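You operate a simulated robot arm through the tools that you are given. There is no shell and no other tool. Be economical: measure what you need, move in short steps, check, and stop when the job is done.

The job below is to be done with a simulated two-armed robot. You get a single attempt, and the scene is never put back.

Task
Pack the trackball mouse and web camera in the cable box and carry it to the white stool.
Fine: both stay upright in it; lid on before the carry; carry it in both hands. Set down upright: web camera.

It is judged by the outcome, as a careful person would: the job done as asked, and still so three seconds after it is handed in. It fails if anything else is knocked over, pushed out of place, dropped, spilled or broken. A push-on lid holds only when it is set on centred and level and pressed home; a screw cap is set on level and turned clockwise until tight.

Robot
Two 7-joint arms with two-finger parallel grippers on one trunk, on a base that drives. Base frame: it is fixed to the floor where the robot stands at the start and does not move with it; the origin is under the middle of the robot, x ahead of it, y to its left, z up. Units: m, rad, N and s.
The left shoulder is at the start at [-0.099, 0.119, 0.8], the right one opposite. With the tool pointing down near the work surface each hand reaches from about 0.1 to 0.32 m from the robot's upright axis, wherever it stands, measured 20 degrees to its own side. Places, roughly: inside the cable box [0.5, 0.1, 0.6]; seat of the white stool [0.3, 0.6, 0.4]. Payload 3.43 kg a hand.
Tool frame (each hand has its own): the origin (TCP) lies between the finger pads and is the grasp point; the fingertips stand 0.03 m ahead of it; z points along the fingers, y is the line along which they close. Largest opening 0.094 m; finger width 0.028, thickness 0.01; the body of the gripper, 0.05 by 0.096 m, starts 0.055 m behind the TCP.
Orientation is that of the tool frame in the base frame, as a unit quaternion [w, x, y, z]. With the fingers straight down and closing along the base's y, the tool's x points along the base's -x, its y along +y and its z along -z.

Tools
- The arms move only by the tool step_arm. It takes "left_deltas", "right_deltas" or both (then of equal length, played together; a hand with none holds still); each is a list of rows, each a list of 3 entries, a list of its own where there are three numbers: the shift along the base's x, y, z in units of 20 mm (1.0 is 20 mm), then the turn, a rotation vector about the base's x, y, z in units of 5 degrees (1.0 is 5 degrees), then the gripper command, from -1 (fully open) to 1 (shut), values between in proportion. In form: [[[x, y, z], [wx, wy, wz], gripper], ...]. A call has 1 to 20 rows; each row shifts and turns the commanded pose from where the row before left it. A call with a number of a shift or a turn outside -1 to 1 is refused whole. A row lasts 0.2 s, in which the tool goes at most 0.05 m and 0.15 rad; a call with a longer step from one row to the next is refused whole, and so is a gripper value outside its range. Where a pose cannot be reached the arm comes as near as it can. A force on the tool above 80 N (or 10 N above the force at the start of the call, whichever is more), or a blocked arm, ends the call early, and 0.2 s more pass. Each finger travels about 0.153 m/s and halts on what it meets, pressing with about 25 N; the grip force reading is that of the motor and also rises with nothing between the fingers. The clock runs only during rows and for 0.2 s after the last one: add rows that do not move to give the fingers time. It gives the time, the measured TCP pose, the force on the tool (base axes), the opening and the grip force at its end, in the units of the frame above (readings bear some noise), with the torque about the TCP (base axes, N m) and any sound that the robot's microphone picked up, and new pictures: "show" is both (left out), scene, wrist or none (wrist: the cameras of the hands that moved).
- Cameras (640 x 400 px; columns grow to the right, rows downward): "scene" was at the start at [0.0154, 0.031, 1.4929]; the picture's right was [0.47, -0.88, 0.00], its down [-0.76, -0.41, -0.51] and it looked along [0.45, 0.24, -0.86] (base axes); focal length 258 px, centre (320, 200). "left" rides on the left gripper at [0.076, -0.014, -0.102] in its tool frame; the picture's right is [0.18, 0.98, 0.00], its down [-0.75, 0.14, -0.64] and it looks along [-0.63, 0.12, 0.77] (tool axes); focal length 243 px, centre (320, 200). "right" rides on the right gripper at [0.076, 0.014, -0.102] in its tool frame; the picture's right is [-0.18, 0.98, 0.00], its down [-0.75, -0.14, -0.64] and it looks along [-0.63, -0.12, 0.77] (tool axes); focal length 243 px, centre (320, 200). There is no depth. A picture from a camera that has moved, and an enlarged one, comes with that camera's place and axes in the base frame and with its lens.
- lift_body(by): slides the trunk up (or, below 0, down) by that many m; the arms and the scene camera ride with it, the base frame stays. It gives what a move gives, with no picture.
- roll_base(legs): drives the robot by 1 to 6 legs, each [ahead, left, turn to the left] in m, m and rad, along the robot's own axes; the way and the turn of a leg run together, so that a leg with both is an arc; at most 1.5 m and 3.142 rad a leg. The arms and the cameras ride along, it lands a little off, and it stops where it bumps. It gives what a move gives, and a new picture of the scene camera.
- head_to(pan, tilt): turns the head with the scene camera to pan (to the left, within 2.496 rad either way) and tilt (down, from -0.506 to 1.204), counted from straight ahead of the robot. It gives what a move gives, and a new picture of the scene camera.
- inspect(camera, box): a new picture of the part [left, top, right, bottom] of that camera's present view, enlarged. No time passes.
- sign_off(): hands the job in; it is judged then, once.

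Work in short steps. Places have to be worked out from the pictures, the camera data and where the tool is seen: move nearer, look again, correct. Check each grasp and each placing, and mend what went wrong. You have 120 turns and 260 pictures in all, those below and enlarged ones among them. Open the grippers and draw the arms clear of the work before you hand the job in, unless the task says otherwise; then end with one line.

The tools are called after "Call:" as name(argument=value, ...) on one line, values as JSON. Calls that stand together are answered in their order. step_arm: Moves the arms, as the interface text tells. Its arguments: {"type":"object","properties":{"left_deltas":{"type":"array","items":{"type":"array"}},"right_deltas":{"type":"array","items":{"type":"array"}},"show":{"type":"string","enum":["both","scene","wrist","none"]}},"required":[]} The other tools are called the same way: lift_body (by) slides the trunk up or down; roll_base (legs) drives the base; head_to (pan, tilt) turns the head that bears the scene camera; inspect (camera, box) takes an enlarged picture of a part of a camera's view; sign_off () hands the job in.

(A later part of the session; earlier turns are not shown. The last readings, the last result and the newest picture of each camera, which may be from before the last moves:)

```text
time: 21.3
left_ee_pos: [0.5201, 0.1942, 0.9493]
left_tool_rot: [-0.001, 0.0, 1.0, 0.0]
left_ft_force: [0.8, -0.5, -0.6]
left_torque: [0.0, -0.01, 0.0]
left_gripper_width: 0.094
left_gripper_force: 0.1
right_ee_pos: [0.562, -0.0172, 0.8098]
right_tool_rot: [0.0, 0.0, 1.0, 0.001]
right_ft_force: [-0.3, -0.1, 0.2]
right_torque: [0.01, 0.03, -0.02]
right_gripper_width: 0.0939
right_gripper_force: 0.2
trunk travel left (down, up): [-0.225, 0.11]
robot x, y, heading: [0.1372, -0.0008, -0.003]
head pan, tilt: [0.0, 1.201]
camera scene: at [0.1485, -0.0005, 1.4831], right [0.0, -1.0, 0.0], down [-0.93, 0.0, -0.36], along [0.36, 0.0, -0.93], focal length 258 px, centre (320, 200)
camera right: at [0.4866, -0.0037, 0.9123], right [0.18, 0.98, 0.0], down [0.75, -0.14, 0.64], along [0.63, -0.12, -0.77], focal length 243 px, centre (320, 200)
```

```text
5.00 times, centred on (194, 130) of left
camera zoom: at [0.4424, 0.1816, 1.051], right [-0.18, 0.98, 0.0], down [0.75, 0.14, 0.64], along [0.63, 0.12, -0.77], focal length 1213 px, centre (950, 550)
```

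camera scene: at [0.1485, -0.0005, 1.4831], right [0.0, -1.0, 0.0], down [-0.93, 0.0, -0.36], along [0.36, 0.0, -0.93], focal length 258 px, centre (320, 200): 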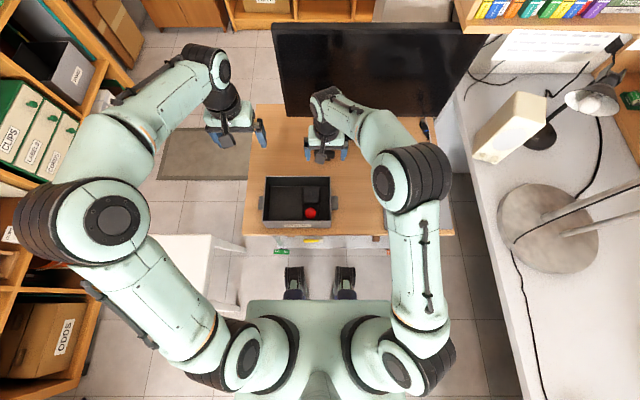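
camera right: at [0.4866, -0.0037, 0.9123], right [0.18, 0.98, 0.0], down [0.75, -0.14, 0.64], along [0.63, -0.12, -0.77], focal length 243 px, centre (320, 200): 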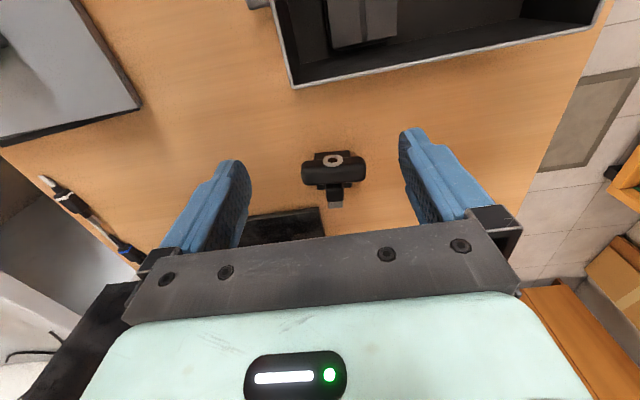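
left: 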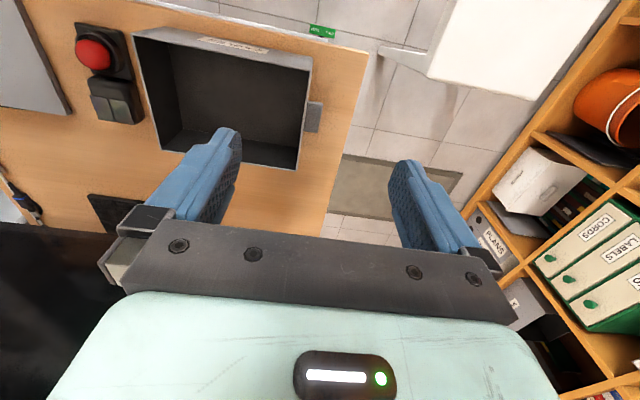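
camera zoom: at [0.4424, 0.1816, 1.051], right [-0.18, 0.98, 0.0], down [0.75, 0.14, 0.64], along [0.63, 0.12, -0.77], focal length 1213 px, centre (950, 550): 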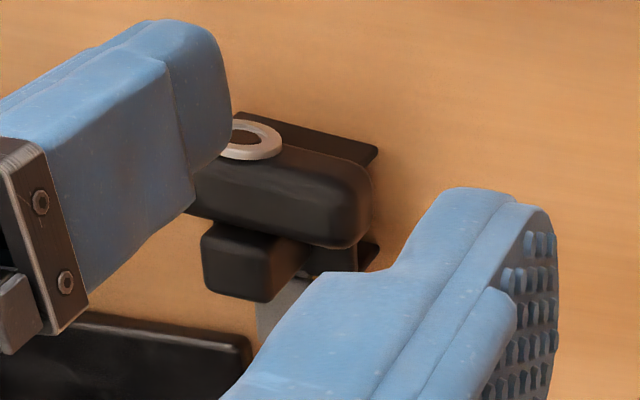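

The web camera stands on a small base plate, body along y (≈0.08 wide, yaw about −6°), centre ≈(0.655, −0.018), top ≈0.67. I move above it with the tool yawed −6° and check clearance to the monitor.

Call:
step_arm(right_deltas=[[[0.8, 0, 0], [0, 0, -0.4], -1], [[0.8, 0, 0], [0, 0, -0.4], -1], [[0.8, 0, -0.3], [0, 0, -0.4], -1], [[0.8, 0, -0.5], [0, 0, 0], -1], [[0.8, 0, -0.5], [0, 0, 0], -1], [[0.5, 0, -1], [0, 0, 0], -1], [[0, 0, -1], [0, 0, 0], -1]], show="both")

Call:
inspect(camera="right", box=[220, 70, 420, 220])

Call:
inspect(camera="left", box=[0, 60, 320, 260])

```text
time: 22.9
left_ee_pos: [0.5185, 0.1937, 0.9501]
left_tool_rot: [0.0, 0.0, 1.0, 0.0]
left_ft_force: [0.3, 0.0, 0.0]
left_torque: [-0.03, -0.05, 0.01]
left_gripper_width: 0.0937
left_gripper_force: 0.1
right_ee_pos: [0.6543, -0.0169, 0.7433]
right_tool_rot: [0.0, 0.053, 0.999, 0.001]
right_ft_force: [-0.3, 0.2, -0.8]
right_torque: [0.07, 0.01, 0.02]
right_gripper_width: 0.094
right_gripper_force: 0.1
trunk travel left (down, up): [-0.225, 0.11]
robot x, y, heading: [0.1379, 0.0015, 0.002]
head pan, tilt: [0.0, 1.201]
camera scene: at [0.1482, -0.0007, 1.4831], right [0.0, -1.0, 0.0], down [-0.93, 0.0, -0.36], along [0.36, 0.0, -0.93], focal length 258 px, centre (320, 200)
camera right: at [0.5795, 0.004, 0.8455], right [0.29, 0.96, 0.0], down [0.73, -0.22, 0.64], along [0.62, -0.18, -0.77], focal length 243 px, centre (320, 200)
```

scene: 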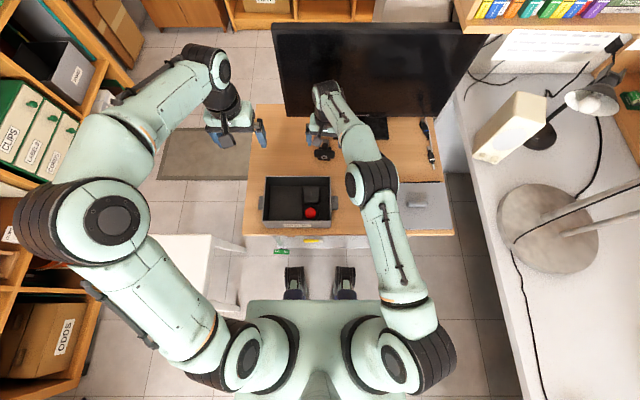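
right: 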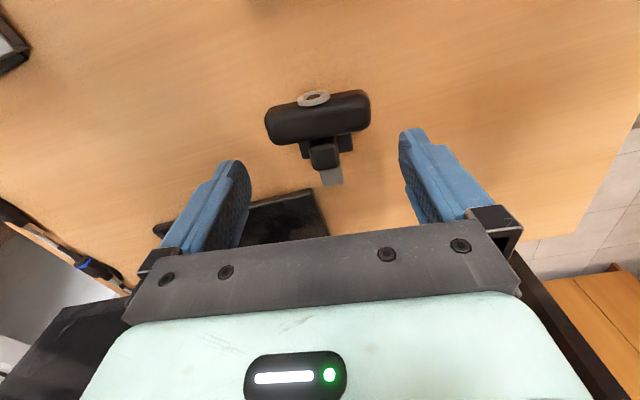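

```text
2.67 times, centred on (320, 145) of right
camera zoom: at [0.5795, 0.004, 0.8455], right [0.29, 0.96, 0.0], down [0.73, -0.22, 0.64], along [0.62, -0.18, -0.77], focal length 647 px, centre (320, 347)
```

zoom: 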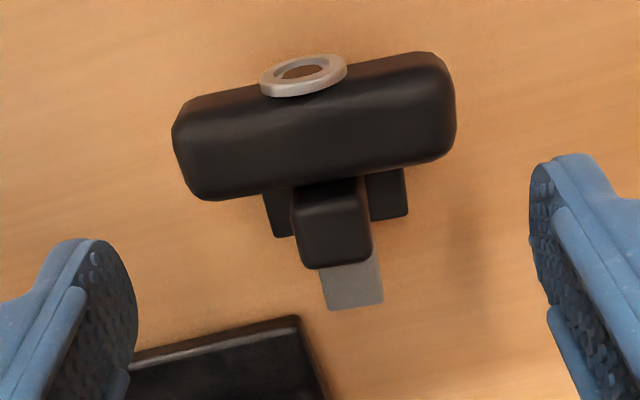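

```text
2.00 times, centred on (160, 160) of left
camera zoom: at [0.4422, 0.1815, 1.0511], right [-0.18, 0.98, 0.0], down [0.75, 0.14, 0.64], along [0.63, 0.12, -0.77], focal length 485 px, centre (640, 280)
```

zoom: 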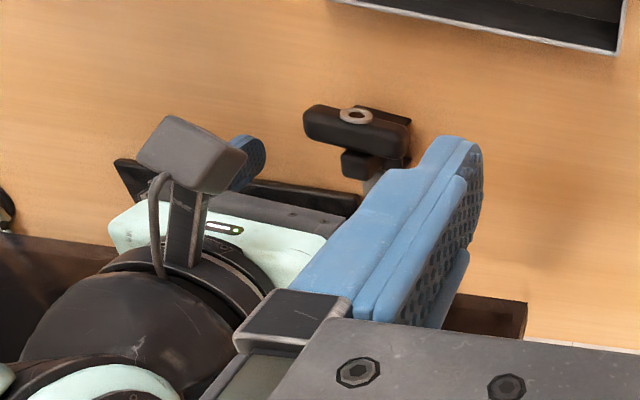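

The tool is centred above the camera body (≈(0.651, −0.0165)). I descend to just above it and check finger clearances.

Call:
step_arm(right_deltas=[[[-0.1, 0, -0.8], [0, 0, 0.1], -1], [[0, 0, -0.8], [0, 0, 0.1], -1], [[0, 0, -0.45], [0, 0, 0], -1]], show="none")

Call:
inspect(camera="right", box=[200, 70, 440, 220])

```text
time: 23.7
left_ee_pos: [0.5196, 0.195, 0.9491]
left_tool_rot: [0.0, 0.0, 1.0, 0.001]
left_ft_force: [0.6, -0.4, -0.6]
left_torque: [0.02, 0.0, 0.01]
left_gripper_width: 0.0942
left_gripper_force: 0.0
right_ee_pos: [0.6515, -0.0189, 0.7018]
right_tool_rot: [0.0, 0.044, 0.999, -0.001]
right_ft_force: [-0.1, -0.8, 0.0]
right_torque: [0.01, -0.01, 0.01]
right_gripper_width: 0.094
right_gripper_force: 0.1
trunk travel left (down, up): [-0.225, 0.11]
robot x, y, heading: [0.1347, 0.0031, 0.003]
head pan, tilt: [0.0, 1.201]
```

```text
2.67 times, centred on (320, 145) of right
camera zoom: at [0.5763, 0.0022, 0.8036], right [0.27, 0.96, 0.0], down [0.74, -0.21, 0.64], along [0.62, -0.17, -0.77], focal length 647 px, centre (320, 347)
```

zoom: 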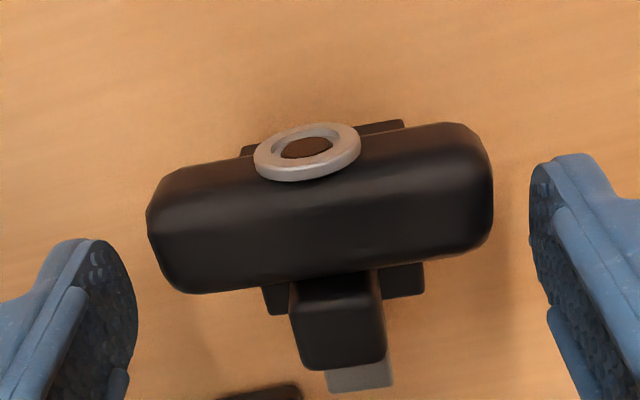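

Comparing body size across the three views shows it sits higher and nearer than I thought: centre ≈(0.637, −0.016), z≈0.685. I shift back 14 mm, lower slightly, and look again.

Call:
step_arm(right_deltas=[[[-0.36, 0.03, 0], [0, 0, 0], -1], [[-0.36, 0.04, 0], [0, 0, 0], -1], [[0, 0, -0.7], [0, 0, 0], -1]], show="none")

Call:
inspect(camera="right", box=[200, 90, 440, 240])

Call:
inspect(camera="left", box=[80, 80, 240, 180])

```text
time: 24.5
left_ee_pos: [0.5197, 0.1934, 0.9495]
left_tool_rot: [0.0, 0.0, 1.0, 0.0]
left_ft_force: [-0.7, 0.1, -0.2]
left_torque: [0.02, 0.01, 0.01]
left_gripper_width: 0.0941
left_gripper_force: 0.0
right_ee_pos: [0.637, -0.0169, 0.6885]
right_tool_rot: [0.0, 0.044, 0.999, 0.0]
right_ft_force: [-0.7, -0.2, -0.2]
right_torque: [-0.01, -0.02, -0.01]
right_gripper_width: 0.094
right_gripper_force: 0.1
trunk travel left (down, up): [-0.225, 0.11]
robot x, y, heading: [0.1378, 0.0008, -0.003]
head pan, tilt: [0.0, 1.201]
```

```text
2.67 times, centred on (320, 165) of right
camera zoom: at [0.5622, 0.0038, 0.7894], right [0.27, 0.96, 0.0], down [0.74, -0.21, 0.64], along [0.62, -0.17, -0.77], focal length 647 px, centre (320, 293)
```

zoom: 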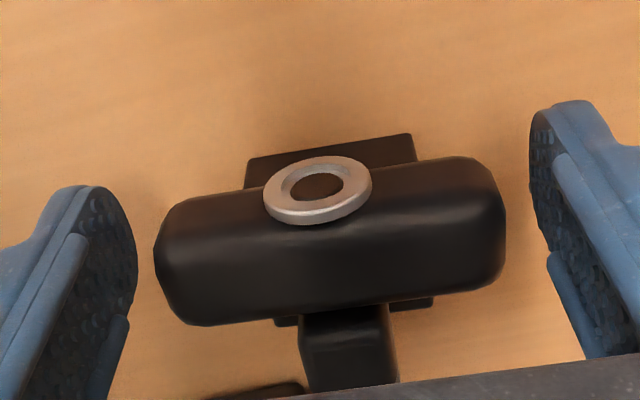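

```text
4.00 times, centred on (160, 130) of left
camera zoom: at [0.4423, 0.1815, 1.051], right [-0.18, 0.98, 0.0], down [0.75, 0.14, 0.64], along [0.63, 0.12, -0.77], focal length 970 px, centre (960, 480)
```

zoom: 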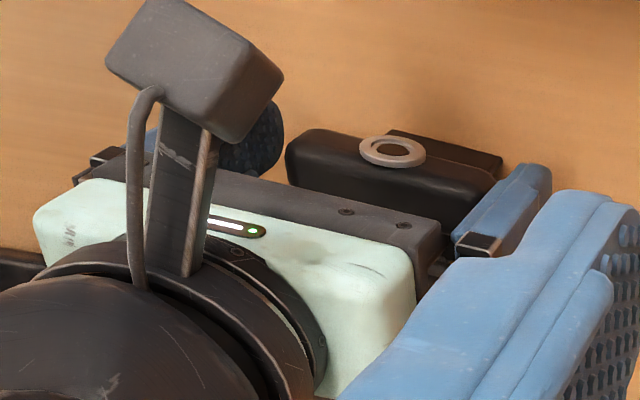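

Body centre reads ≈(0.642, −0.016, 0.67). I lower to z≈0.673 with a 3 mm nudge forward, then close.

Call:
step_arm(right_deltas=[[[0.15, 0.07, -0.4], [0, 0, 0], -1], [[0, 0, -0.35], [0, 0, 0], -1], [[0, 0, 0], [0, 0, 0], -0.7], [[0, 0, 0], [0, 0, 0], -0.4], [[0, 0, 0], [0, 0, 0], 0], [[0, 0, 0], [0, 0, 0], 0.5]], show="wrist")

Call:
inspect(camera="left", box=[80, 80, 240, 180])

```text
time: 25.9
left_ee_pos: [0.519, 0.1936, 0.9493]
left_tool_rot: [0.0, -0.001, 1.0, 0.0]
left_ft_force: [-0.1, -0.3, -0.6]
left_torque: [0.03, -0.01, 0.0]
left_gripper_width: 0.0942
left_gripper_force: 0.2
right_ee_pos: [0.6394, -0.015, 0.6743]
right_tool_rot: [0.001, 0.044, 0.999, 0.0]
right_ft_force: [-0.7, -0.8, 0.2]
right_torque: [0.01, -0.01, 0.0]
right_gripper_width: 0.0796
right_gripper_force: 25.2
trunk travel left (down, up): [-0.225, 0.11]
robot x, y, heading: [0.1354, -0.0012, -0.005]
head pan, tilt: [0.0, 1.201]
camera right: at [0.5648, 0.0058, 0.7753], right [0.27, 0.96, 0.0], down [0.74, -0.21, 0.64], along [0.62, -0.17, -0.77], focal length 243 px, centre (320, 200)
```

right: 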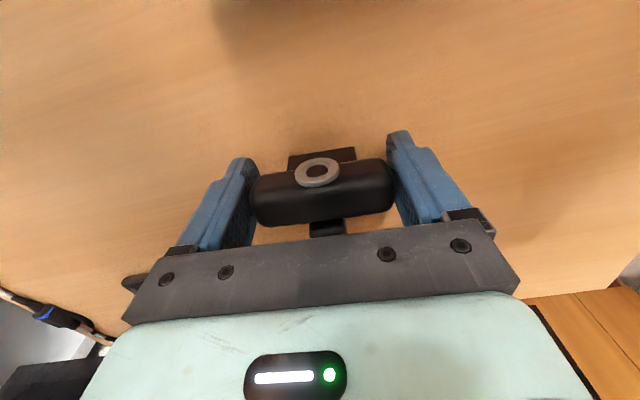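

```text
4.00 times, centred on (160, 130) of left
camera zoom: at [0.4422, 0.1815, 1.0511], right [-0.18, 0.98, 0.0], down [0.75, 0.14, 0.64], along [0.63, 0.12, -0.77], focal length 970 px, centre (960, 480)
```

zoom: 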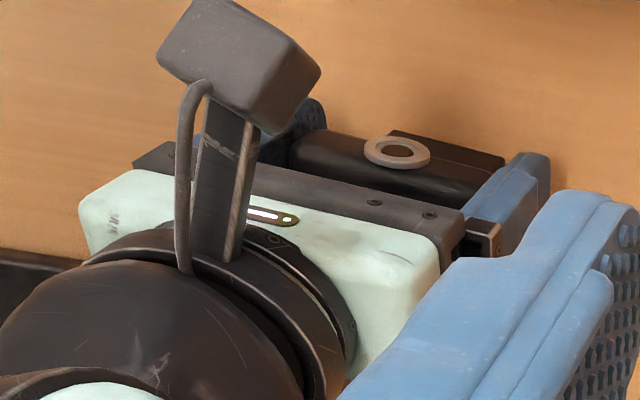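

Gripped at 0.0796. I lift slowly and see whether it stays level.

Call:
step_arm(right_deltas=[[[0, 0, 0.5], [0, 0, 0], 0.7], [[0, 0, 0.5], [0, 0, 0], 0.8], [[0, 0, 0.8], [0, 0, 0], 1], [[-0.3, 0, 1], [0, 0, 0], 1], [[-0.5, 0, 1], [0, 0, 0], 1], [[-0.5, 0, 1], [0, 0, 0], 1], [[-0.5, 0, 0.6], [0, 0, 0], 1]], show="wrist")

Call:
inspect(camera="right", box=[240, 120, 400, 260])

Call:
inspect(camera="left", box=[60, 40, 260, 170])

```text
time: 27.5
left_ee_pos: [0.5188, 0.1946, 0.9485]
left_tool_rot: [0.0, 0.0, 1.0, 0.0]
left_ft_force: [0.2, -0.3, 0.1]
left_torque: [0.0, 0.0, 0.0]
left_gripper_width: 0.0941
left_gripper_force: 0.1
right_ee_pos: [0.6026, -0.0138, 0.7828]
right_tool_rot: [0.0, 0.044, 0.999, 0.0]
right_ft_force: [0.1, -0.1, -0.4]
right_torque: [0.02, 0.03, -0.02]
right_gripper_width: 0.0791
right_gripper_force: 25.2
trunk travel left (down, up): [-0.225, 0.11]
robot x, y, heading: [0.1324, -0.0005, 0.004]
head pan, tilt: [0.0, 1.201]
camera right: at [0.5283, 0.0063, 0.8844], right [0.27, 0.96, 0.0], down [0.74, -0.21, 0.64], along [0.62, -0.17, -0.77], focal length 243 px, centre (320, 200)
```

right: 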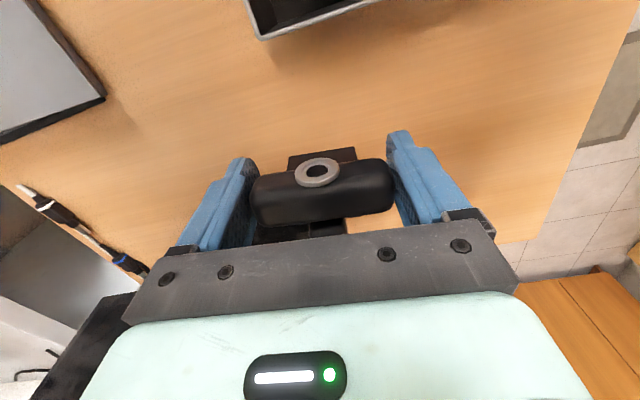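

```text
2.86 times, centred on (320, 190) of right
camera zoom: at [0.5283, 0.0063, 0.8844], right [0.27, 0.96, 0.0], down [0.74, -0.21, 0.64], along [0.62, -0.17, -0.77], focal length 693 px, centre (320, 229)
```

zoom: 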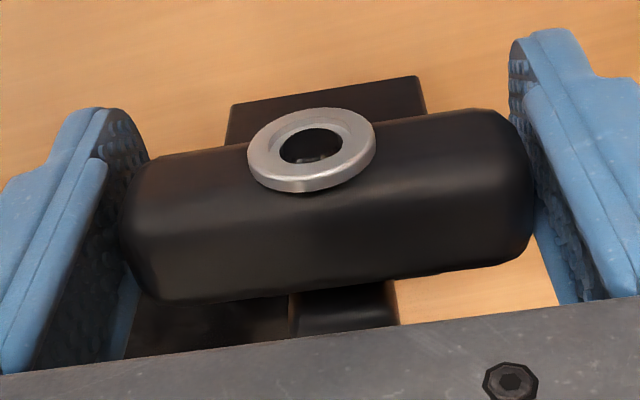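

```text
3.08 times, centred on (160, 105) of left
camera zoom: at [0.442, 0.1815, 1.0511], right [-0.18, 0.98, 0.0], down [0.75, 0.14, 0.64], along [0.63, 0.12, -0.77], focal length 746 px, centre (812, 492)
```

zoom: 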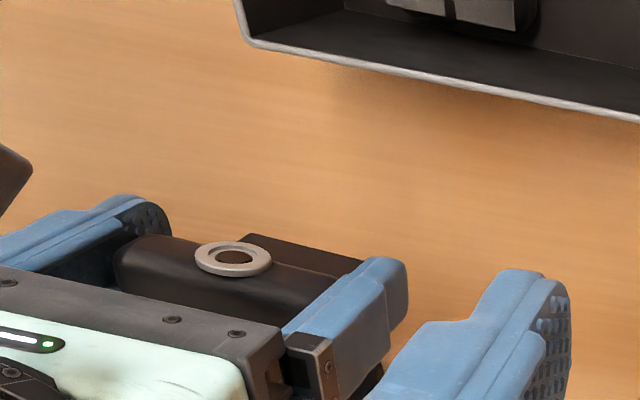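

Held firmly and level. I move the left hand away to the left, and carry the web camera over the left half of the box while turning it +95° so that it fits comfortably beside the trackball.

Call:
step_arm(right_deltas=[[[-0.37, 0, 0.1], [0, 0, 1], 1], [[-0.37, 0, 0.1], [0, 0, 1], 1], [[-0.37, 0, 0.1], [0, 0, 1], 1], [[-0.37, 0.1, 0.1], [0, 0, 1], 1], [[-0.37, 0.2, 0.1], [0, 0, 1], 1], [[-0.37, 0.3, 0.1], [0, 0, 1], 1], [[-0.37, 0.3, 0.1], [0, 0, 1], 1], [[-0.37, 0.3, 0], [0, 0, 1], 1], [[-0.37, 0.3, 0], [0, 0, 1], 1], [[-0.37, 0.3, 0], [0, 0, 1], 1], [[-0.37, 0.3, 0], [0, 0, 1], 1], [[-0.37, 0.3, 0], [0, 0, 1], 1], [[-0.37, 0.3, 0], [0, 0, 1], 1], [[-0.37, 0.3, 0], [0, 0, 1], 1], [[-0.37, 0.3, 0], [0, 0, 1], 1], [[-0.37, 0.4, 0], [0, 0, 1], 1], [[-0.37, 0.4, 0], [0, 0, 1], 1], [[-0.37, 0.4, 0], [0, 0, 1], 1], [[-0.37, 0.4, 0], [0, 0, 1], 1]], left_deltas=[[[-0.3, 1, 0], [0, 0, 0], -1], [[-0.3, 1, 0], [0, 0, 0], -1], [[-0.3, 1, 0], [0, 0, 0], -1], [[-0.3, 1, 0], [0, 0, 0], -1], [[-0.3, 1, 0], [0, 0, 0], -1], [[0, 1, 0], [0, 0, 0], -1], [[0, 0, 0], [0, 0, 0], -1], [[0, 0, 0], [0, 0, 0], -1], [[0, 0, 0], [0, 0, 0], -1], [[0, 0, 0], [0, 0, 0], -1], [[0, 0, 0], [0, 0, 0], -1], [[0, 0, 0], [0, 0, 0], -1], [[0, 0, 0], [0, 0, 0], -1], [[0, 0, 0], [0, 0, 0], -1], [[0, 0, 0], [0, 0, 0], -1], [[0, 0, 0], [0, 0, 0], -1], [[0, 0, 0], [0, 0, 0], -1], [[0, 0, 0], [0, 0, 0], -1], [[0, 0, 0], [0, 0, 0], -1]], show="both")

```text
time: 31.5
left_ee_pos: [0.4895, 0.3128, 0.95]
left_tool_rot: [0.0, 0.0, 1.0, 0.0]
left_ft_force: [-1.6, 0.0, 0.0]
left_torque: [0.0, 0.01, 0.02]
left_gripper_width: 0.0939
left_gripper_force: 0.0
right_ee_pos: [0.4631, 0.0829, 0.7953]
right_tool_rot: [0.0, 0.708, -0.706, 0.0]
right_ft_force: [-0.6, 0.4, -0.4]
right_torque: [-0.01, 0.03, -0.02]
right_gripper_width: 0.0796
right_gripper_force: 25.0
trunk travel left (down, up): [-0.225, 0.11]
robot x, y, heading: [0.135, 0.0005, 0.004]
head pan, tilt: [0.0, 1.201]
camera scene: at [0.1481, -0.0005, 1.4831], right [0.0, -1.0, 0.0], down [-0.93, 0.0, -0.36], along [0.36, 0.0, -0.93], focal length 258 px, centre (320, 200)
camera right: at [0.4493, 0.0064, 0.8968], right [-0.98, 0.18, 0.0], down [0.14, 0.75, 0.64], along [0.12, 0.63, -0.77], focal length 243 px, centre (320, 200)
camera left: at [0.4119, 0.3011, 1.0517], right [-0.18, 0.98, 0.0], down [0.75, 0.14, 0.64], along [0.63, 0.12, -0.77], focal length 243 px, centre (320, 200)
```

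scene: 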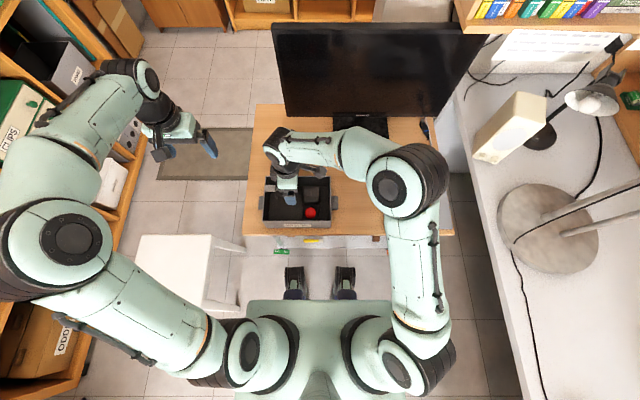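
right: 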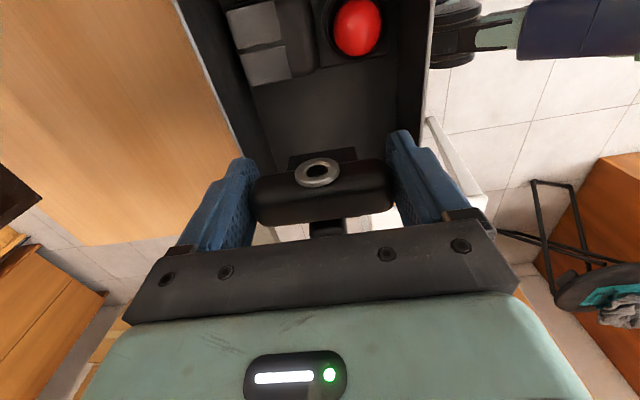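
left: 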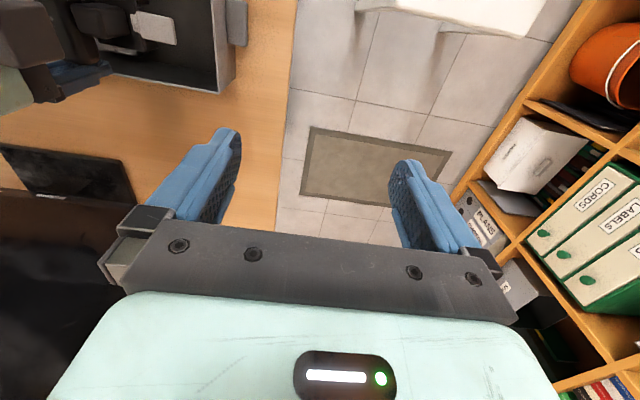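

The web camera is over the box, squared with it. I enlarge to check tail and base clearances.

Call:
inspect(camera="scene", box=[250, 165, 346, 225])

Call:
inspect(camera="left", box=[0, 0, 240, 150])

Call:
inspect(camera="right", box=[180, 0, 500, 240])

```text
6.67 times, centred on (298, 195) of scene
camera zoom: at [0.1481, -0.0005, 1.4831], right [0.0, -1.0, 0.0], down [-0.93, 0.0, -0.36], along [0.36, 0.0, -0.93], focal length 1723 px, centre (467, 233)
```

zoom: 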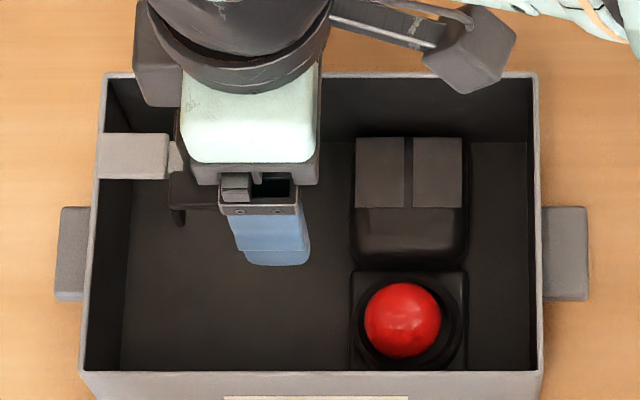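

```text
2.67 times, centred on (120, 75) of left
camera zoom: at [0.4119, 0.3011, 1.0517], right [-0.18, 0.98, 0.0], down [0.75, 0.14, 0.64], along [0.63, 0.12, -0.77], focal length 647 px, centre (853, 533)
```

zoom: 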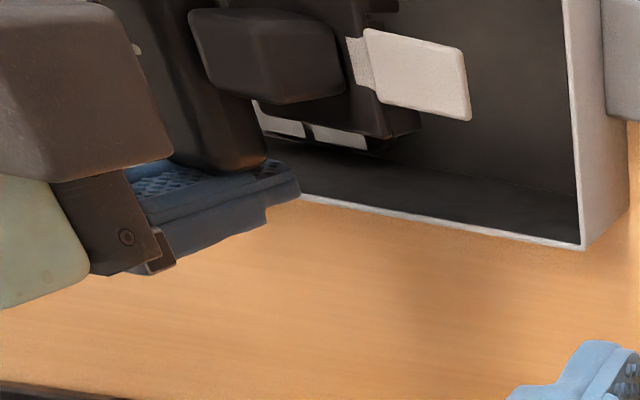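

```text
1.67 times, centred on (340, 120) of right
camera zoom: at [0.4493, 0.0064, 0.8968], right [-0.98, 0.18, 0.0], down [0.14, 0.75, 0.64], along [0.12, 0.63, -0.77], focal length 404 px, centre (287, 333)
```

zoom: 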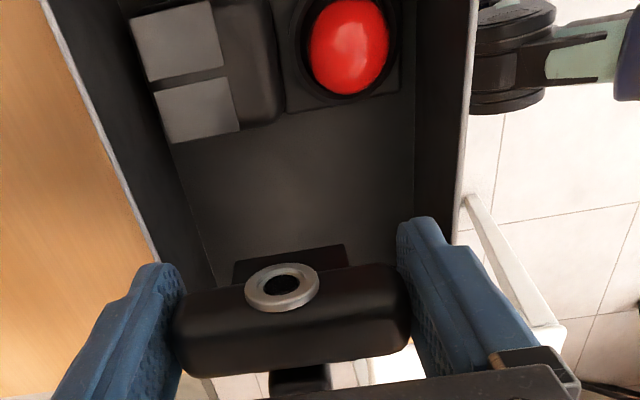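

There is about 8 mm at each end (trackball edge y≈0.059, tail end ≈0.166, wall ≈0.177). I nudge +2.5 mm and lower to near the floor.

Call:
step_arm(right_deltas=[[[0, 0.12, -0.5], [0, 0, 0], 1], [[0, 0, -1], [0, 0, 0], 1], [[0, 0, -1], [0, 0, 0], 1], [[0, 0, -1], [0, 0, 0], 1], [[0, 0, -0.8], [0, 0, 0], 1], [[0, 0, -0.5], [0, 0, 0], 1]], show="wrist")

Call:
inspect(camera="scene", box=[250, 165, 346, 225])

Call:
inspect(camera="left", box=[0, 0, 240, 150])

```text
time: 32.9
left_ee_pos: [0.4892, 0.3126, 0.9506]
left_tool_rot: [0.0, 0.001, 1.0, 0.0]
left_ft_force: [0.6, -0.6, 0.1]
left_torque: [-0.03, 0.02, -0.01]
left_gripper_width: 0.0941
left_gripper_force: 0.0
right_ee_pos: [0.4645, 0.0835, 0.6979]
right_tool_rot: [0.0, 0.707, -0.707, 0.001]
right_ft_force: [0.6, -0.4, -1.4]
right_torque: [-0.01, 0.01, 0.02]
right_gripper_width: 0.0793
right_gripper_force: 25.3
trunk travel left (down, up): [-0.225, 0.11]
robot x, y, heading: [0.1314, 0.0005, -0.003]
head pan, tilt: [0.0, 1.201]
camera right: at [0.4497, 0.0079, 0.8008], right [-0.98, 0.18, 0.0], down [0.14, 0.75, 0.64], along [0.12, 0.63, -0.77], focal length 243 px, centre (320, 200)
```

right: 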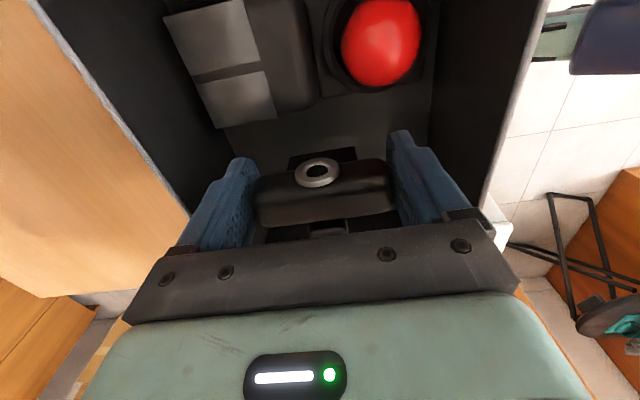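

```text
6.67 times, centred on (298, 195) of scene
camera zoom: at [0.1482, -0.0006, 1.4831], right [0.0, -1.0, 0.0], down [-0.93, 0.0, -0.36], along [0.36, 0.0, -0.93], focal length 1723 px, centre (467, 233)
```

zoom: 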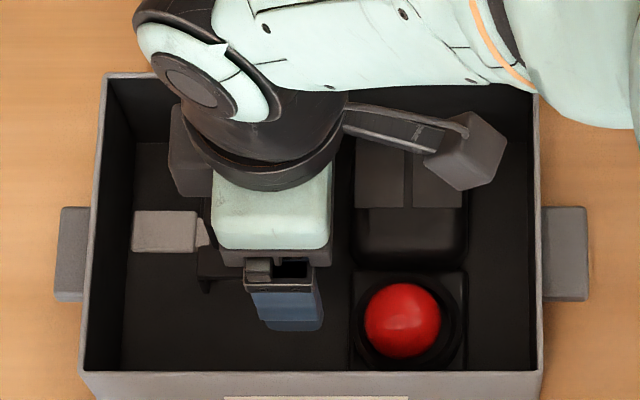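

```text
2.67 times, centred on (120, 75) of left
camera zoom: at [0.412, 0.301, 1.0517], right [-0.18, 0.98, 0.0], down [0.75, 0.14, 0.64], along [0.63, 0.12, -0.77], focal length 647 px, centre (853, 533)
```

zoom: 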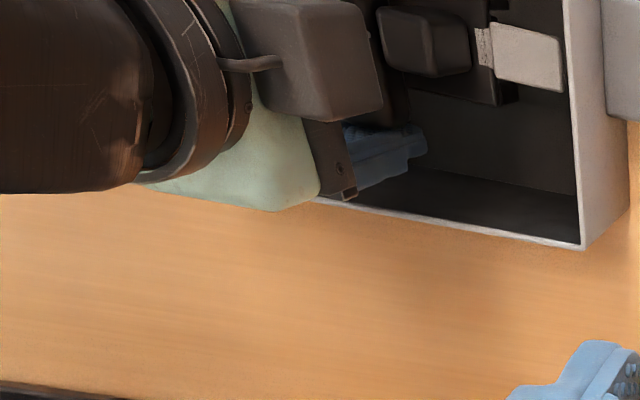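

Clear on both sides. I creep down the last 20 mm to contact.

Call:
step_arm(right_deltas=[[[0, 0, -0.5], [0, 0, 0], 1], [[0, 0, -0.25], [0, 0, 0], 1], [[0, 0, -0.1], [0, 0, 0], 1], [[0, 0, -0.1], [0, 0, 0], 1], [[0, 0, 0], [0, 0, 0], 1]], show="none")

```text
time: 34.1
left_ee_pos: [0.4892, 0.313, 0.9493]
left_tool_rot: [0.0, 0.001, 1.0, 0.0]
left_ft_force: [-0.3, -0.2, 0.5]
left_torque: [0.03, 0.01, -0.01]
left_gripper_width: 0.094
left_gripper_force: 0.0
right_ee_pos: [0.4614, 0.0852, 0.6794]
right_tool_rot: [0.0, 0.707, -0.707, 0.0]
right_ft_force: [-0.1, 0.5, -1.0]
right_torque: [-0.03, -0.01, -0.01]
right_gripper_width: 0.0794
right_gripper_force: 24.8
trunk travel left (down, up): [-0.225, 0.11]
robot x, y, heading: [0.1356, 0.0007, -0.003]
head pan, tilt: [0.0, 1.201]
```

Call:
step_arm(right_deltas=[[[0, 0, -0.08], [0, 0, 0], 1], [[0, 0, -0.06], [0, 0, 0], 1], [[0, 0, 0], [0, 0, 0], 1]], show="none")

```text
time: 34.9
left_ee_pos: [0.4873, 0.313, 0.9495]
left_tool_rot: [0.0, 0.0, 1.0, 0.0]
left_ft_force: [0.0, 0.1, -1.2]
left_torque: [0.01, 0.0, -0.02]
left_gripper_width: 0.0939
left_gripper_force: 0.1
right_ee_pos: [0.4627, 0.0863, 0.6776]
right_tool_rot: [0.0, 0.707, -0.707, 0.0]
right_ft_force: [-0.9, -0.3, -0.8]
right_torque: [-0.01, -0.01, 0.0]
right_gripper_width: 0.0796
right_gripper_force: 25.0
trunk travel left (down, up): [-0.225, 0.11]
robot x, y, heading: [0.1387, 0.0013, 0.0]
head pan, tilt: [0.0, 1.201]
```

No contact yet; a further 2–3 mm.

Call:
step_arm(right_deltas=[[[0, 0, -0.06], [0, 0, 0], 1], [[0, 0, -0.06], [0, 0, 0], 1], [[0, 0, 0], [0, 0, 0], 1]], show="none")

```text
time: 35.7
left_ee_pos: [0.488, 0.3137, 0.9509]
left_tool_rot: [0.001, 0.0, 1.0, -0.001]
left_ft_force: [0.2, -0.6, 0.2]
left_torque: [0.0, 0.0, 0.0]
left_gripper_width: 0.0942
left_gripper_force: 0.0
right_ee_pos: [0.4643, 0.0842, 0.6754]
right_tool_rot: [0.002, -0.707, 0.707, 0.0]
right_ft_force: [-2.1, -4.5, 21.8]
right_torque: [0.35, 0.09, -0.01]
right_gripper_width: 0.0795
right_gripper_force: 24.7
trunk travel left (down, up): [-0.225, 0.11]
robot x, y, heading: [0.1348, -0.0022, -0.003]
head pan, tilt: [0.0, 1.201]
```

Contact. I ease off, open gently, rise and look.

Call:
step_arm(right_deltas=[[[0, 0, 0.06], [0, 0, 0], 1], [[0, 0, 0], [0, 0, 0], -0.85], [[0, 0, 0], [0, 0, 0], -0.9], [[0, 0, 0.4], [0, 0, 0], -0.9], [[0, 0, 0.8], [0, 0, 0], -0.9], [[0, 0, 1], [0, 0, 0], -0.9], [[0, 0, 1], [0, 0, 0], -0.9], [[0, -0.5, 1], [0, 0, 0], -0.9], [[0, -0.5, 1], [0, 0, 0], -0.9], [[0, -0.5, 1], [0, 0, 0], -0.9]], show="wrist")

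Call:
inspect(camera="scene", box=[250, 165, 346, 225])

Call:
inspect(camera="left", box=[0, 0, 240, 150])

```text
time: 37.9
left_ee_pos: [0.4886, 0.3128, 0.9505]
left_tool_rot: [0.0, 0.0, 1.0, 0.0]
left_ft_force: [0.0, 0.0, 0.3]
left_torque: [-0.02, 0.0, -0.03]
left_gripper_width: 0.0941
left_gripper_force: 0.1
right_ee_pos: [0.4636, 0.0557, 0.8011]
right_tool_rot: [0.0, -0.707, 0.708, 0.001]
right_ft_force: [0.4, -0.4, 0.2]
right_torque: [-0.01, -0.02, -0.02]
right_gripper_width: 0.0892
right_gripper_force: 0.1
trunk travel left (down, up): [-0.225, 0.11]
robot x, y, heading: [0.1333, -0.0001, -0.001]
head pan, tilt: [0.0, 1.201]
camera right: at [0.4491, -0.0214, 0.9032], right [-0.98, 0.18, 0.0], down [0.14, 0.75, 0.64], along [0.12, 0.63, -0.77], focal length 243 px, centre (320, 200)
```

right: 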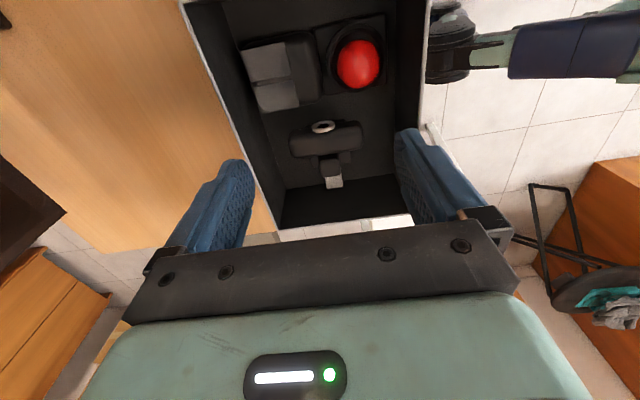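

```text
6.67 times, centred on (298, 195) of scene
camera zoom: at [0.1479, -0.0009, 1.4831], right [0.0, -1.0, 0.0], down [-0.93, 0.0, -0.36], along [0.36, 0.0, -0.93], focal length 1723 px, centre (467, 233)
```

zoom: 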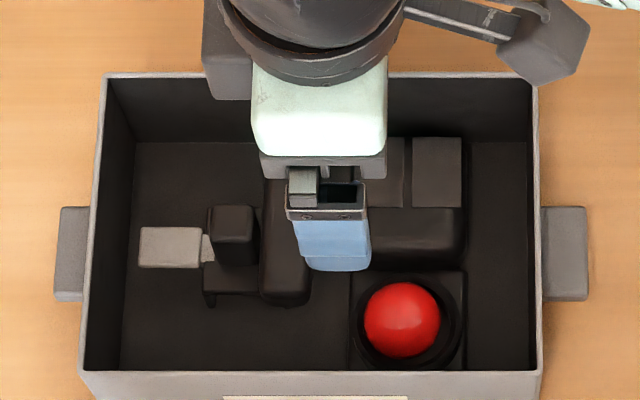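

```text
2.67 times, centred on (120, 75) of left
camera zoom: at [0.4117, 0.3008, 1.0519], right [-0.18, 0.98, 0.0], down [0.75, 0.14, 0.64], along [0.63, 0.12, -0.77], focal length 647 px, centre (853, 533)
```

zoom: 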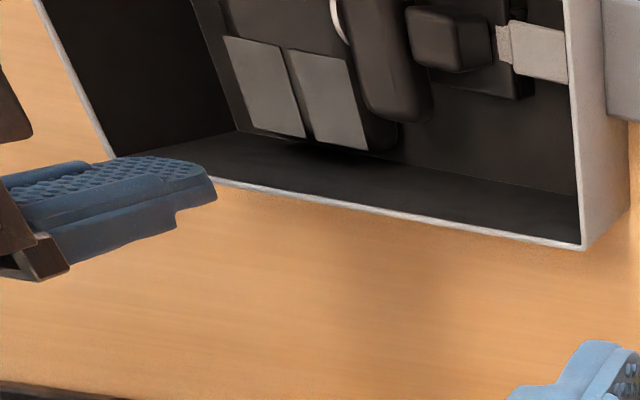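

Both objects are upright in the box. Next, the right hand (already closing along x) goes over the lid handle at about (0.454, −0.333).

Call:
step_arm(right_deltas=[[[0, -1, 0.2], [0, 0, 0], -1], [[0, -1, 0], [0, 0, 0], -1], [[0, -1, 0], [0, 0, 0], -1], [[0, -1, 0], [0, 0, 0], -1], [[0, -1, 0], [0, 0, 0], -1], [[0, -1, 0], [0, 0, 0], -1], [[0, -1, 0], [0, 0, 0], -1], [[0, -1, 0], [0, 0, 0], -1], [[0, -1, 0], [0, 0, 0], -1], [[0, -1, 0], [0, 0, 0], -1], [[0, -1, 0], [0, 0, 0], -1], [[0, -1, 0], [0, 0, 0], -1], [[0, -1, 0], [0, 0, 0], -1], [[0, -1, 0], [0, 0, 0], -1], [[0, -1, 0], [0, 0, 0], -1], [[0, -1, 0], [0, 0, 0], -1], [[0, -1, 0], [0, 0, 0], -1], [[0, -1, 0], [0, 0, 0], -1], [[-0.2, -1, 0], [0, 0, 0], -1]], show="both")

Call:
inspect(camera="scene", box=[250, 160, 410, 260])

```text
time: 41.9
left_ee_pos: [0.4894, 0.3129, 0.95]
left_tool_rot: [0.0, 0.0, 1.0, 0.0]
left_ft_force: [0.3, 0.1, -0.5]
left_torque: [0.01, 0.01, 0.02]
left_gripper_width: 0.0938
left_gripper_force: 0.0
right_ee_pos: [0.4585, -0.3261, 0.8042]
right_tool_rot: [0.0, 0.707, -0.707, 0.0]
right_ft_force: [0.2, -0.2, 0.3]
right_torque: [-0.02, -0.01, -0.03]
right_gripper_width: 0.0941
right_gripper_force: 0.0
trunk travel left (down, up): [-0.225, 0.11]
robot x, y, heading: [0.1358, -0.0013, -0.0]
head pan, tilt: [0.0, 1.201]
camera scene: at [0.148, -0.0009, 1.4831], right [0.0, -1.0, 0.0], down [-0.93, 0.0, -0.36], along [0.36, 0.0, -0.93], focal length 258 px, centre (320, 200)
camera right: at [0.4445, -0.4028, 0.9067], right [-0.98, 0.18, 0.0], down [0.14, 0.75, 0.64], along [0.12, 0.63, -0.77], focal length 243 px, centre (320, 200)
```

scene: 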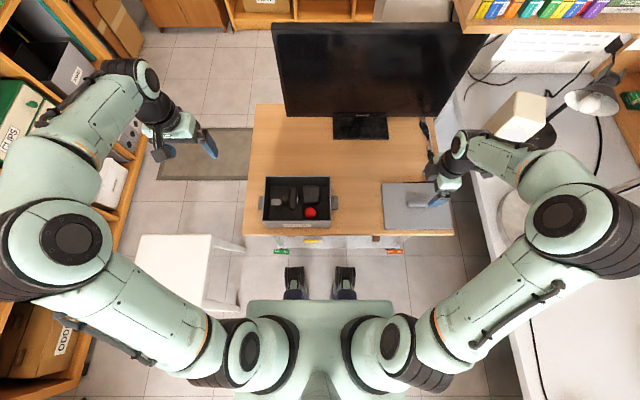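
right: 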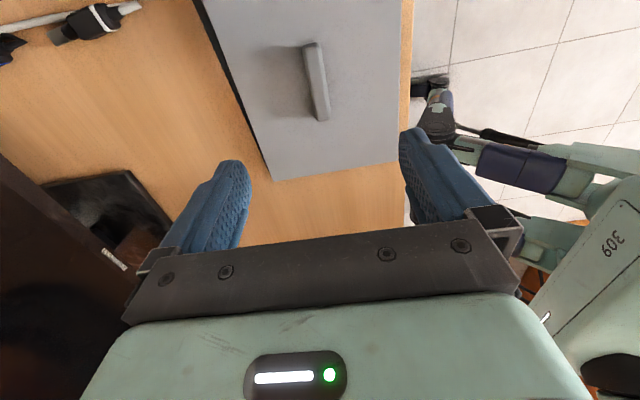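

```text
4.00 times, centred on (330, 210) of scene
camera zoom: at [0.148, -0.0009, 1.4831], right [0.0, -1.0, 0.0], down [-0.93, 0.0, -0.36], along [0.36, 0.0, -0.93], focal length 1034 px, centre (280, 160)
```

zoom: 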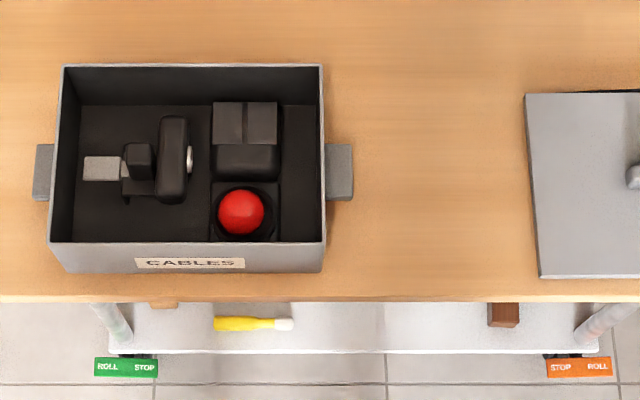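

I enlarge the lid in the wrist view to fix handle position and yaw.

Call:
inspect(camera="right", box=[190, 0, 430, 190])

Call:
inspect(camera="scene", box=[370, 165, 470, 245])

```text
2.11 times, centred on (310, 95) of right
camera zoom: at [0.4445, -0.4028, 0.9067], right [-0.98, 0.18, 0.0], down [0.14, 0.75, 0.64], along [0.12, 0.63, -0.77], focal length 511 px, centre (341, 421)
```

zoom: 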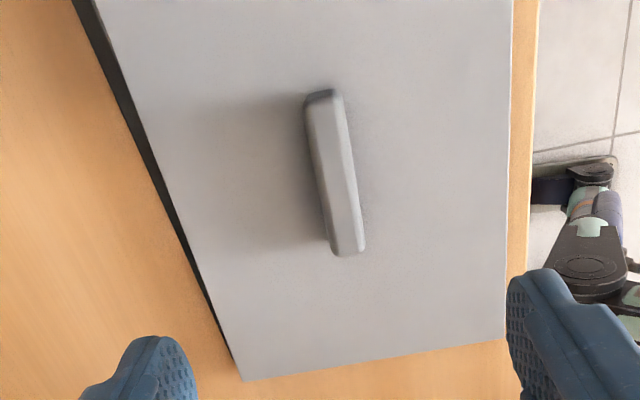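

```text
5.00 times, centred on (420, 205) of scene
camera zoom: at [0.148, -0.0009, 1.4831], right [0.0, -1.0, 0.0], down [-0.93, 0.0, -0.36], along [0.36, 0.0, -0.93], focal length 1292 px, centre (-180, 175)
```

zoom: 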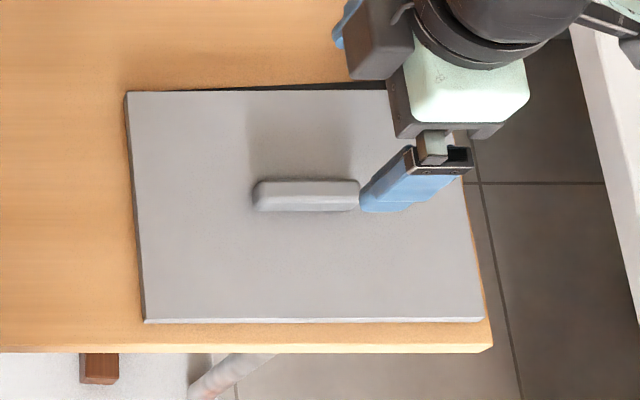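

Reconciling the two views, the handle is at ≈(0.462, −0.340) with its top near z≈0.643 (desk ≈0.61). I go down over it to z≈0.675 and look.

Call:
step_arm(right_deltas=[[[0.2, -0.7, 0], [0, 0, 0], -1], [[0, 0, -1], [0, 0, 0], -1], [[0, 0, -1], [0, 0, 0], -1], [[0, 0, -1], [0, 0, 0], -1], [[0, 0, -1], [0, 0, 0], -1], [[0, 0, -1], [0, 0, 0], -1], [[0, 0, -1], [0, 0, 0], -1], [[0, 0, -0.5], [0, 0, 0], -1]], show="wrist")

Call:
inspect(camera="right", box=[200, 60, 440, 220])

Call:
inspect(camera="scene", box=[370, 165, 470, 245])

```text
time: 43.7
left_ee_pos: [0.488, 0.3129, 0.9497]
left_tool_rot: [0.0, 0.0, 1.0, 0.0]
left_ft_force: [-0.4, -0.2, 1.6]
left_torque: [-0.02, 0.0, 0.01]
left_gripper_width: 0.0939
left_gripper_force: 0.0
right_ee_pos: [0.4622, -0.3394, 0.6724]
right_tool_rot: [-0.001, 0.708, -0.707, 0.0]
right_ft_force: [0.7, -0.5, 0.2]
right_torque: [0.01, -0.03, 0.0]
right_gripper_width: 0.0943
right_gripper_force: 0.1
trunk travel left (down, up): [-0.225, 0.11]
robot x, y, heading: [0.1368, -0.001, -0.001]
head pan, tilt: [0.0, 1.201]
camera right: at [0.4479, -0.4158, 0.7753], right [-0.98, 0.18, 0.0], down [0.14, 0.75, 0.64], along [0.12, 0.63, -0.77], focal length 243 px, centre (320, 200)
```

right: 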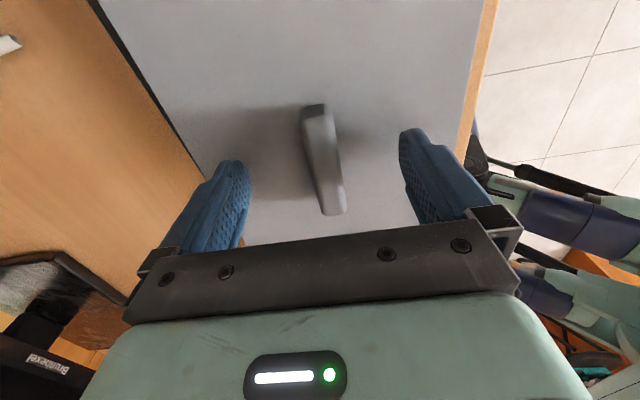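

```text
2.50 times, centred on (320, 140) of right
camera zoom: at [0.4479, -0.4158, 0.7753], right [-0.98, 0.18, 0.0], down [0.14, 0.75, 0.64], along [0.12, 0.63, -0.77], focal length 606 px, centre (320, 350)
```

zoom: 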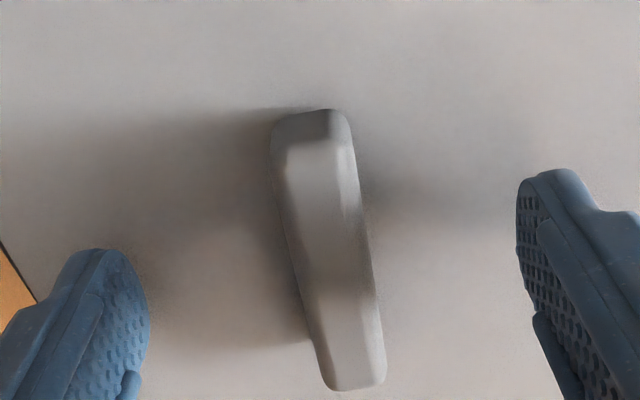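

```text
5.00 times, centred on (420, 205) of scene
camera zoom: at [0.1481, -0.0007, 1.4831], right [0.0, -1.0, 0.0], down [-0.93, 0.0, -0.36], along [0.36, 0.0, -0.93], focal length 1292 px, centre (-180, 175)
```

zoom: 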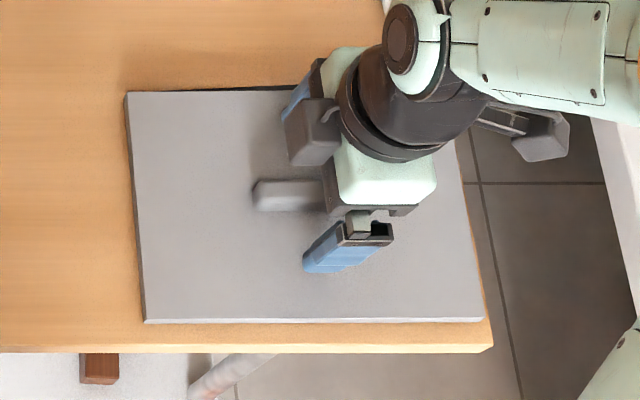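

Handle is centred between the fingers. I lower carefully to the lid and close.

Call:
step_arm(right_deltas=[[[0, 0, -0.5], [0, 0, 0], -1], [[0, 0, -0.2], [0, 0, 0], -1], [[0, 0, -0.15], [0, 0, 0], -1]], show="none")

Call:
inspect(camera="right", box=[200, 60, 440, 220])

```text
time: 44.6
left_ee_pos: [0.4871, 0.3147, 0.9503]
left_tool_rot: [0.001, 0.001, 1.0, -0.001]
left_ft_force: [0.7, -0.1, 0.8]
left_torque: [-0.02, 0.0, 0.0]
left_gripper_width: 0.0938
left_gripper_force: 0.0
right_ee_pos: [0.4626, -0.3394, 0.6656]
right_tool_rot: [0.001, -0.706, 0.708, -0.005]
right_ft_force: [-19.0, 7.5, 44.4]
right_torque: [0.21, 0.56, 0.03]
right_gripper_width: 0.0937
right_gripper_force: 0.1
trunk travel left (down, up): [-0.225, 0.11]
robot x, y, heading: [0.1347, -0.0013, -0.006]
head pan, tilt: [0.0, 1.201]
stopped in row 3 (right hand): the force on the tool passed its limit at 80 N (the readings are from after the stop); the commanded pose is now the measured one
```

```text
2.50 times, centred on (320, 140) of right
camera zoom: at [0.448, -0.4152, 0.7676], right [-0.98, 0.19, -0.01], down [0.14, 0.76, 0.64], along [0.12, 0.63, -0.77], focal length 606 px, centre (320, 350)
```

zoom: 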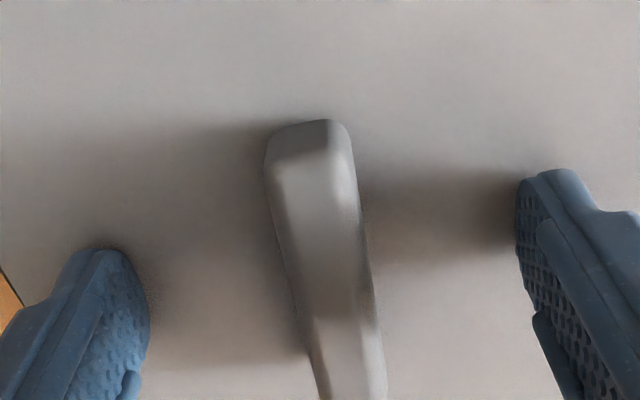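

Fingertips touched the lid (top at z≈0.636). I back up 3 mm and close on the handle.

Call:
step_arm(right_deltas=[[[0, 0, 0.15], [0, 0, 0], -1], [[0, 0, 0.05], [0, 0, 0], -0.4], [[0, 0, 0], [0, 0, 0], 0.2], [[0, 0, 0], [0, 0, 0], 0.8], [[0, 0, 0], [0, 0, 0], 1], [[0, 0, 0], [0, 0, 0], 1]], show="wrist")

Call:
inspect(camera="scene", box=[370, 165, 470, 245])

```text
time: 46.0
left_ee_pos: [0.4881, 0.3157, 0.9505]
left_tool_rot: [0.001, 0.001, 1.0, -0.001]
left_ft_force: [0.2, -0.6, 0.7]
left_torque: [0.01, -0.01, 0.0]
left_gripper_width: 0.094
left_gripper_force: 0.0
right_ee_pos: [0.4626, -0.3413, 0.6659]
right_tool_rot: [0.001, -0.706, 0.708, -0.004]
right_ft_force: [-10.5, -1.4, 14.9]
right_torque: [-0.1, 0.29, 0.12]
right_gripper_width: 0.0173
right_gripper_force: 25.0
trunk travel left (down, up): [-0.225, 0.11]
robot x, y, heading: [0.135, 0.0005, -0.0]
head pan, tilt: [0.0, 1.201]
camera right: at [0.4475, -0.4173, 0.7683], right [-0.98, 0.19, -0.01], down [0.14, 0.76, 0.64], along [0.12, 0.63, -0.77], focal length 243 px, centre (320, 200)
```

right: 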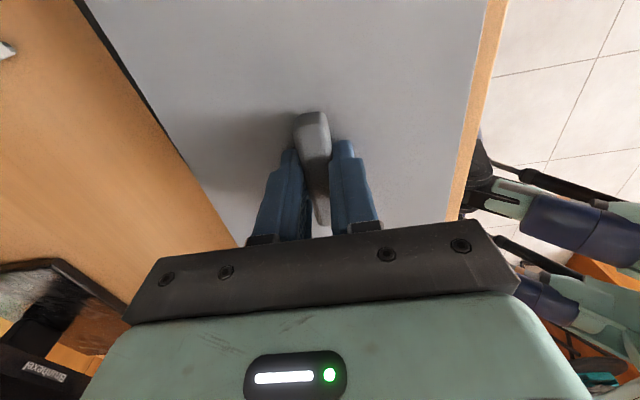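

```text
5.00 times, centred on (420, 205) of scene
camera zoom: at [0.1458, 0.0001, 1.4831], right [0.0, -1.0, 0.0], down [-0.93, 0.0, -0.36], along [0.36, 0.0, -0.93], focal length 1292 px, centre (-180, 175)
```

zoom: 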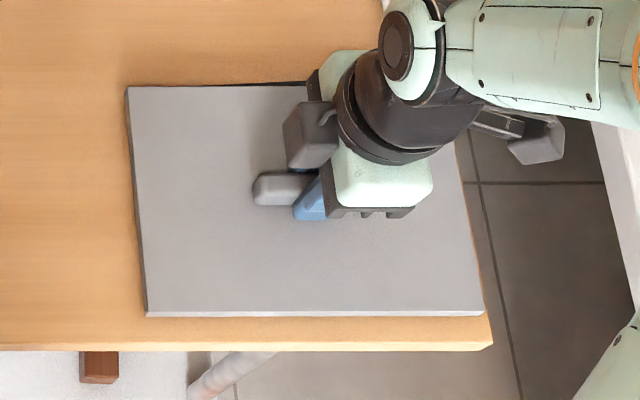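

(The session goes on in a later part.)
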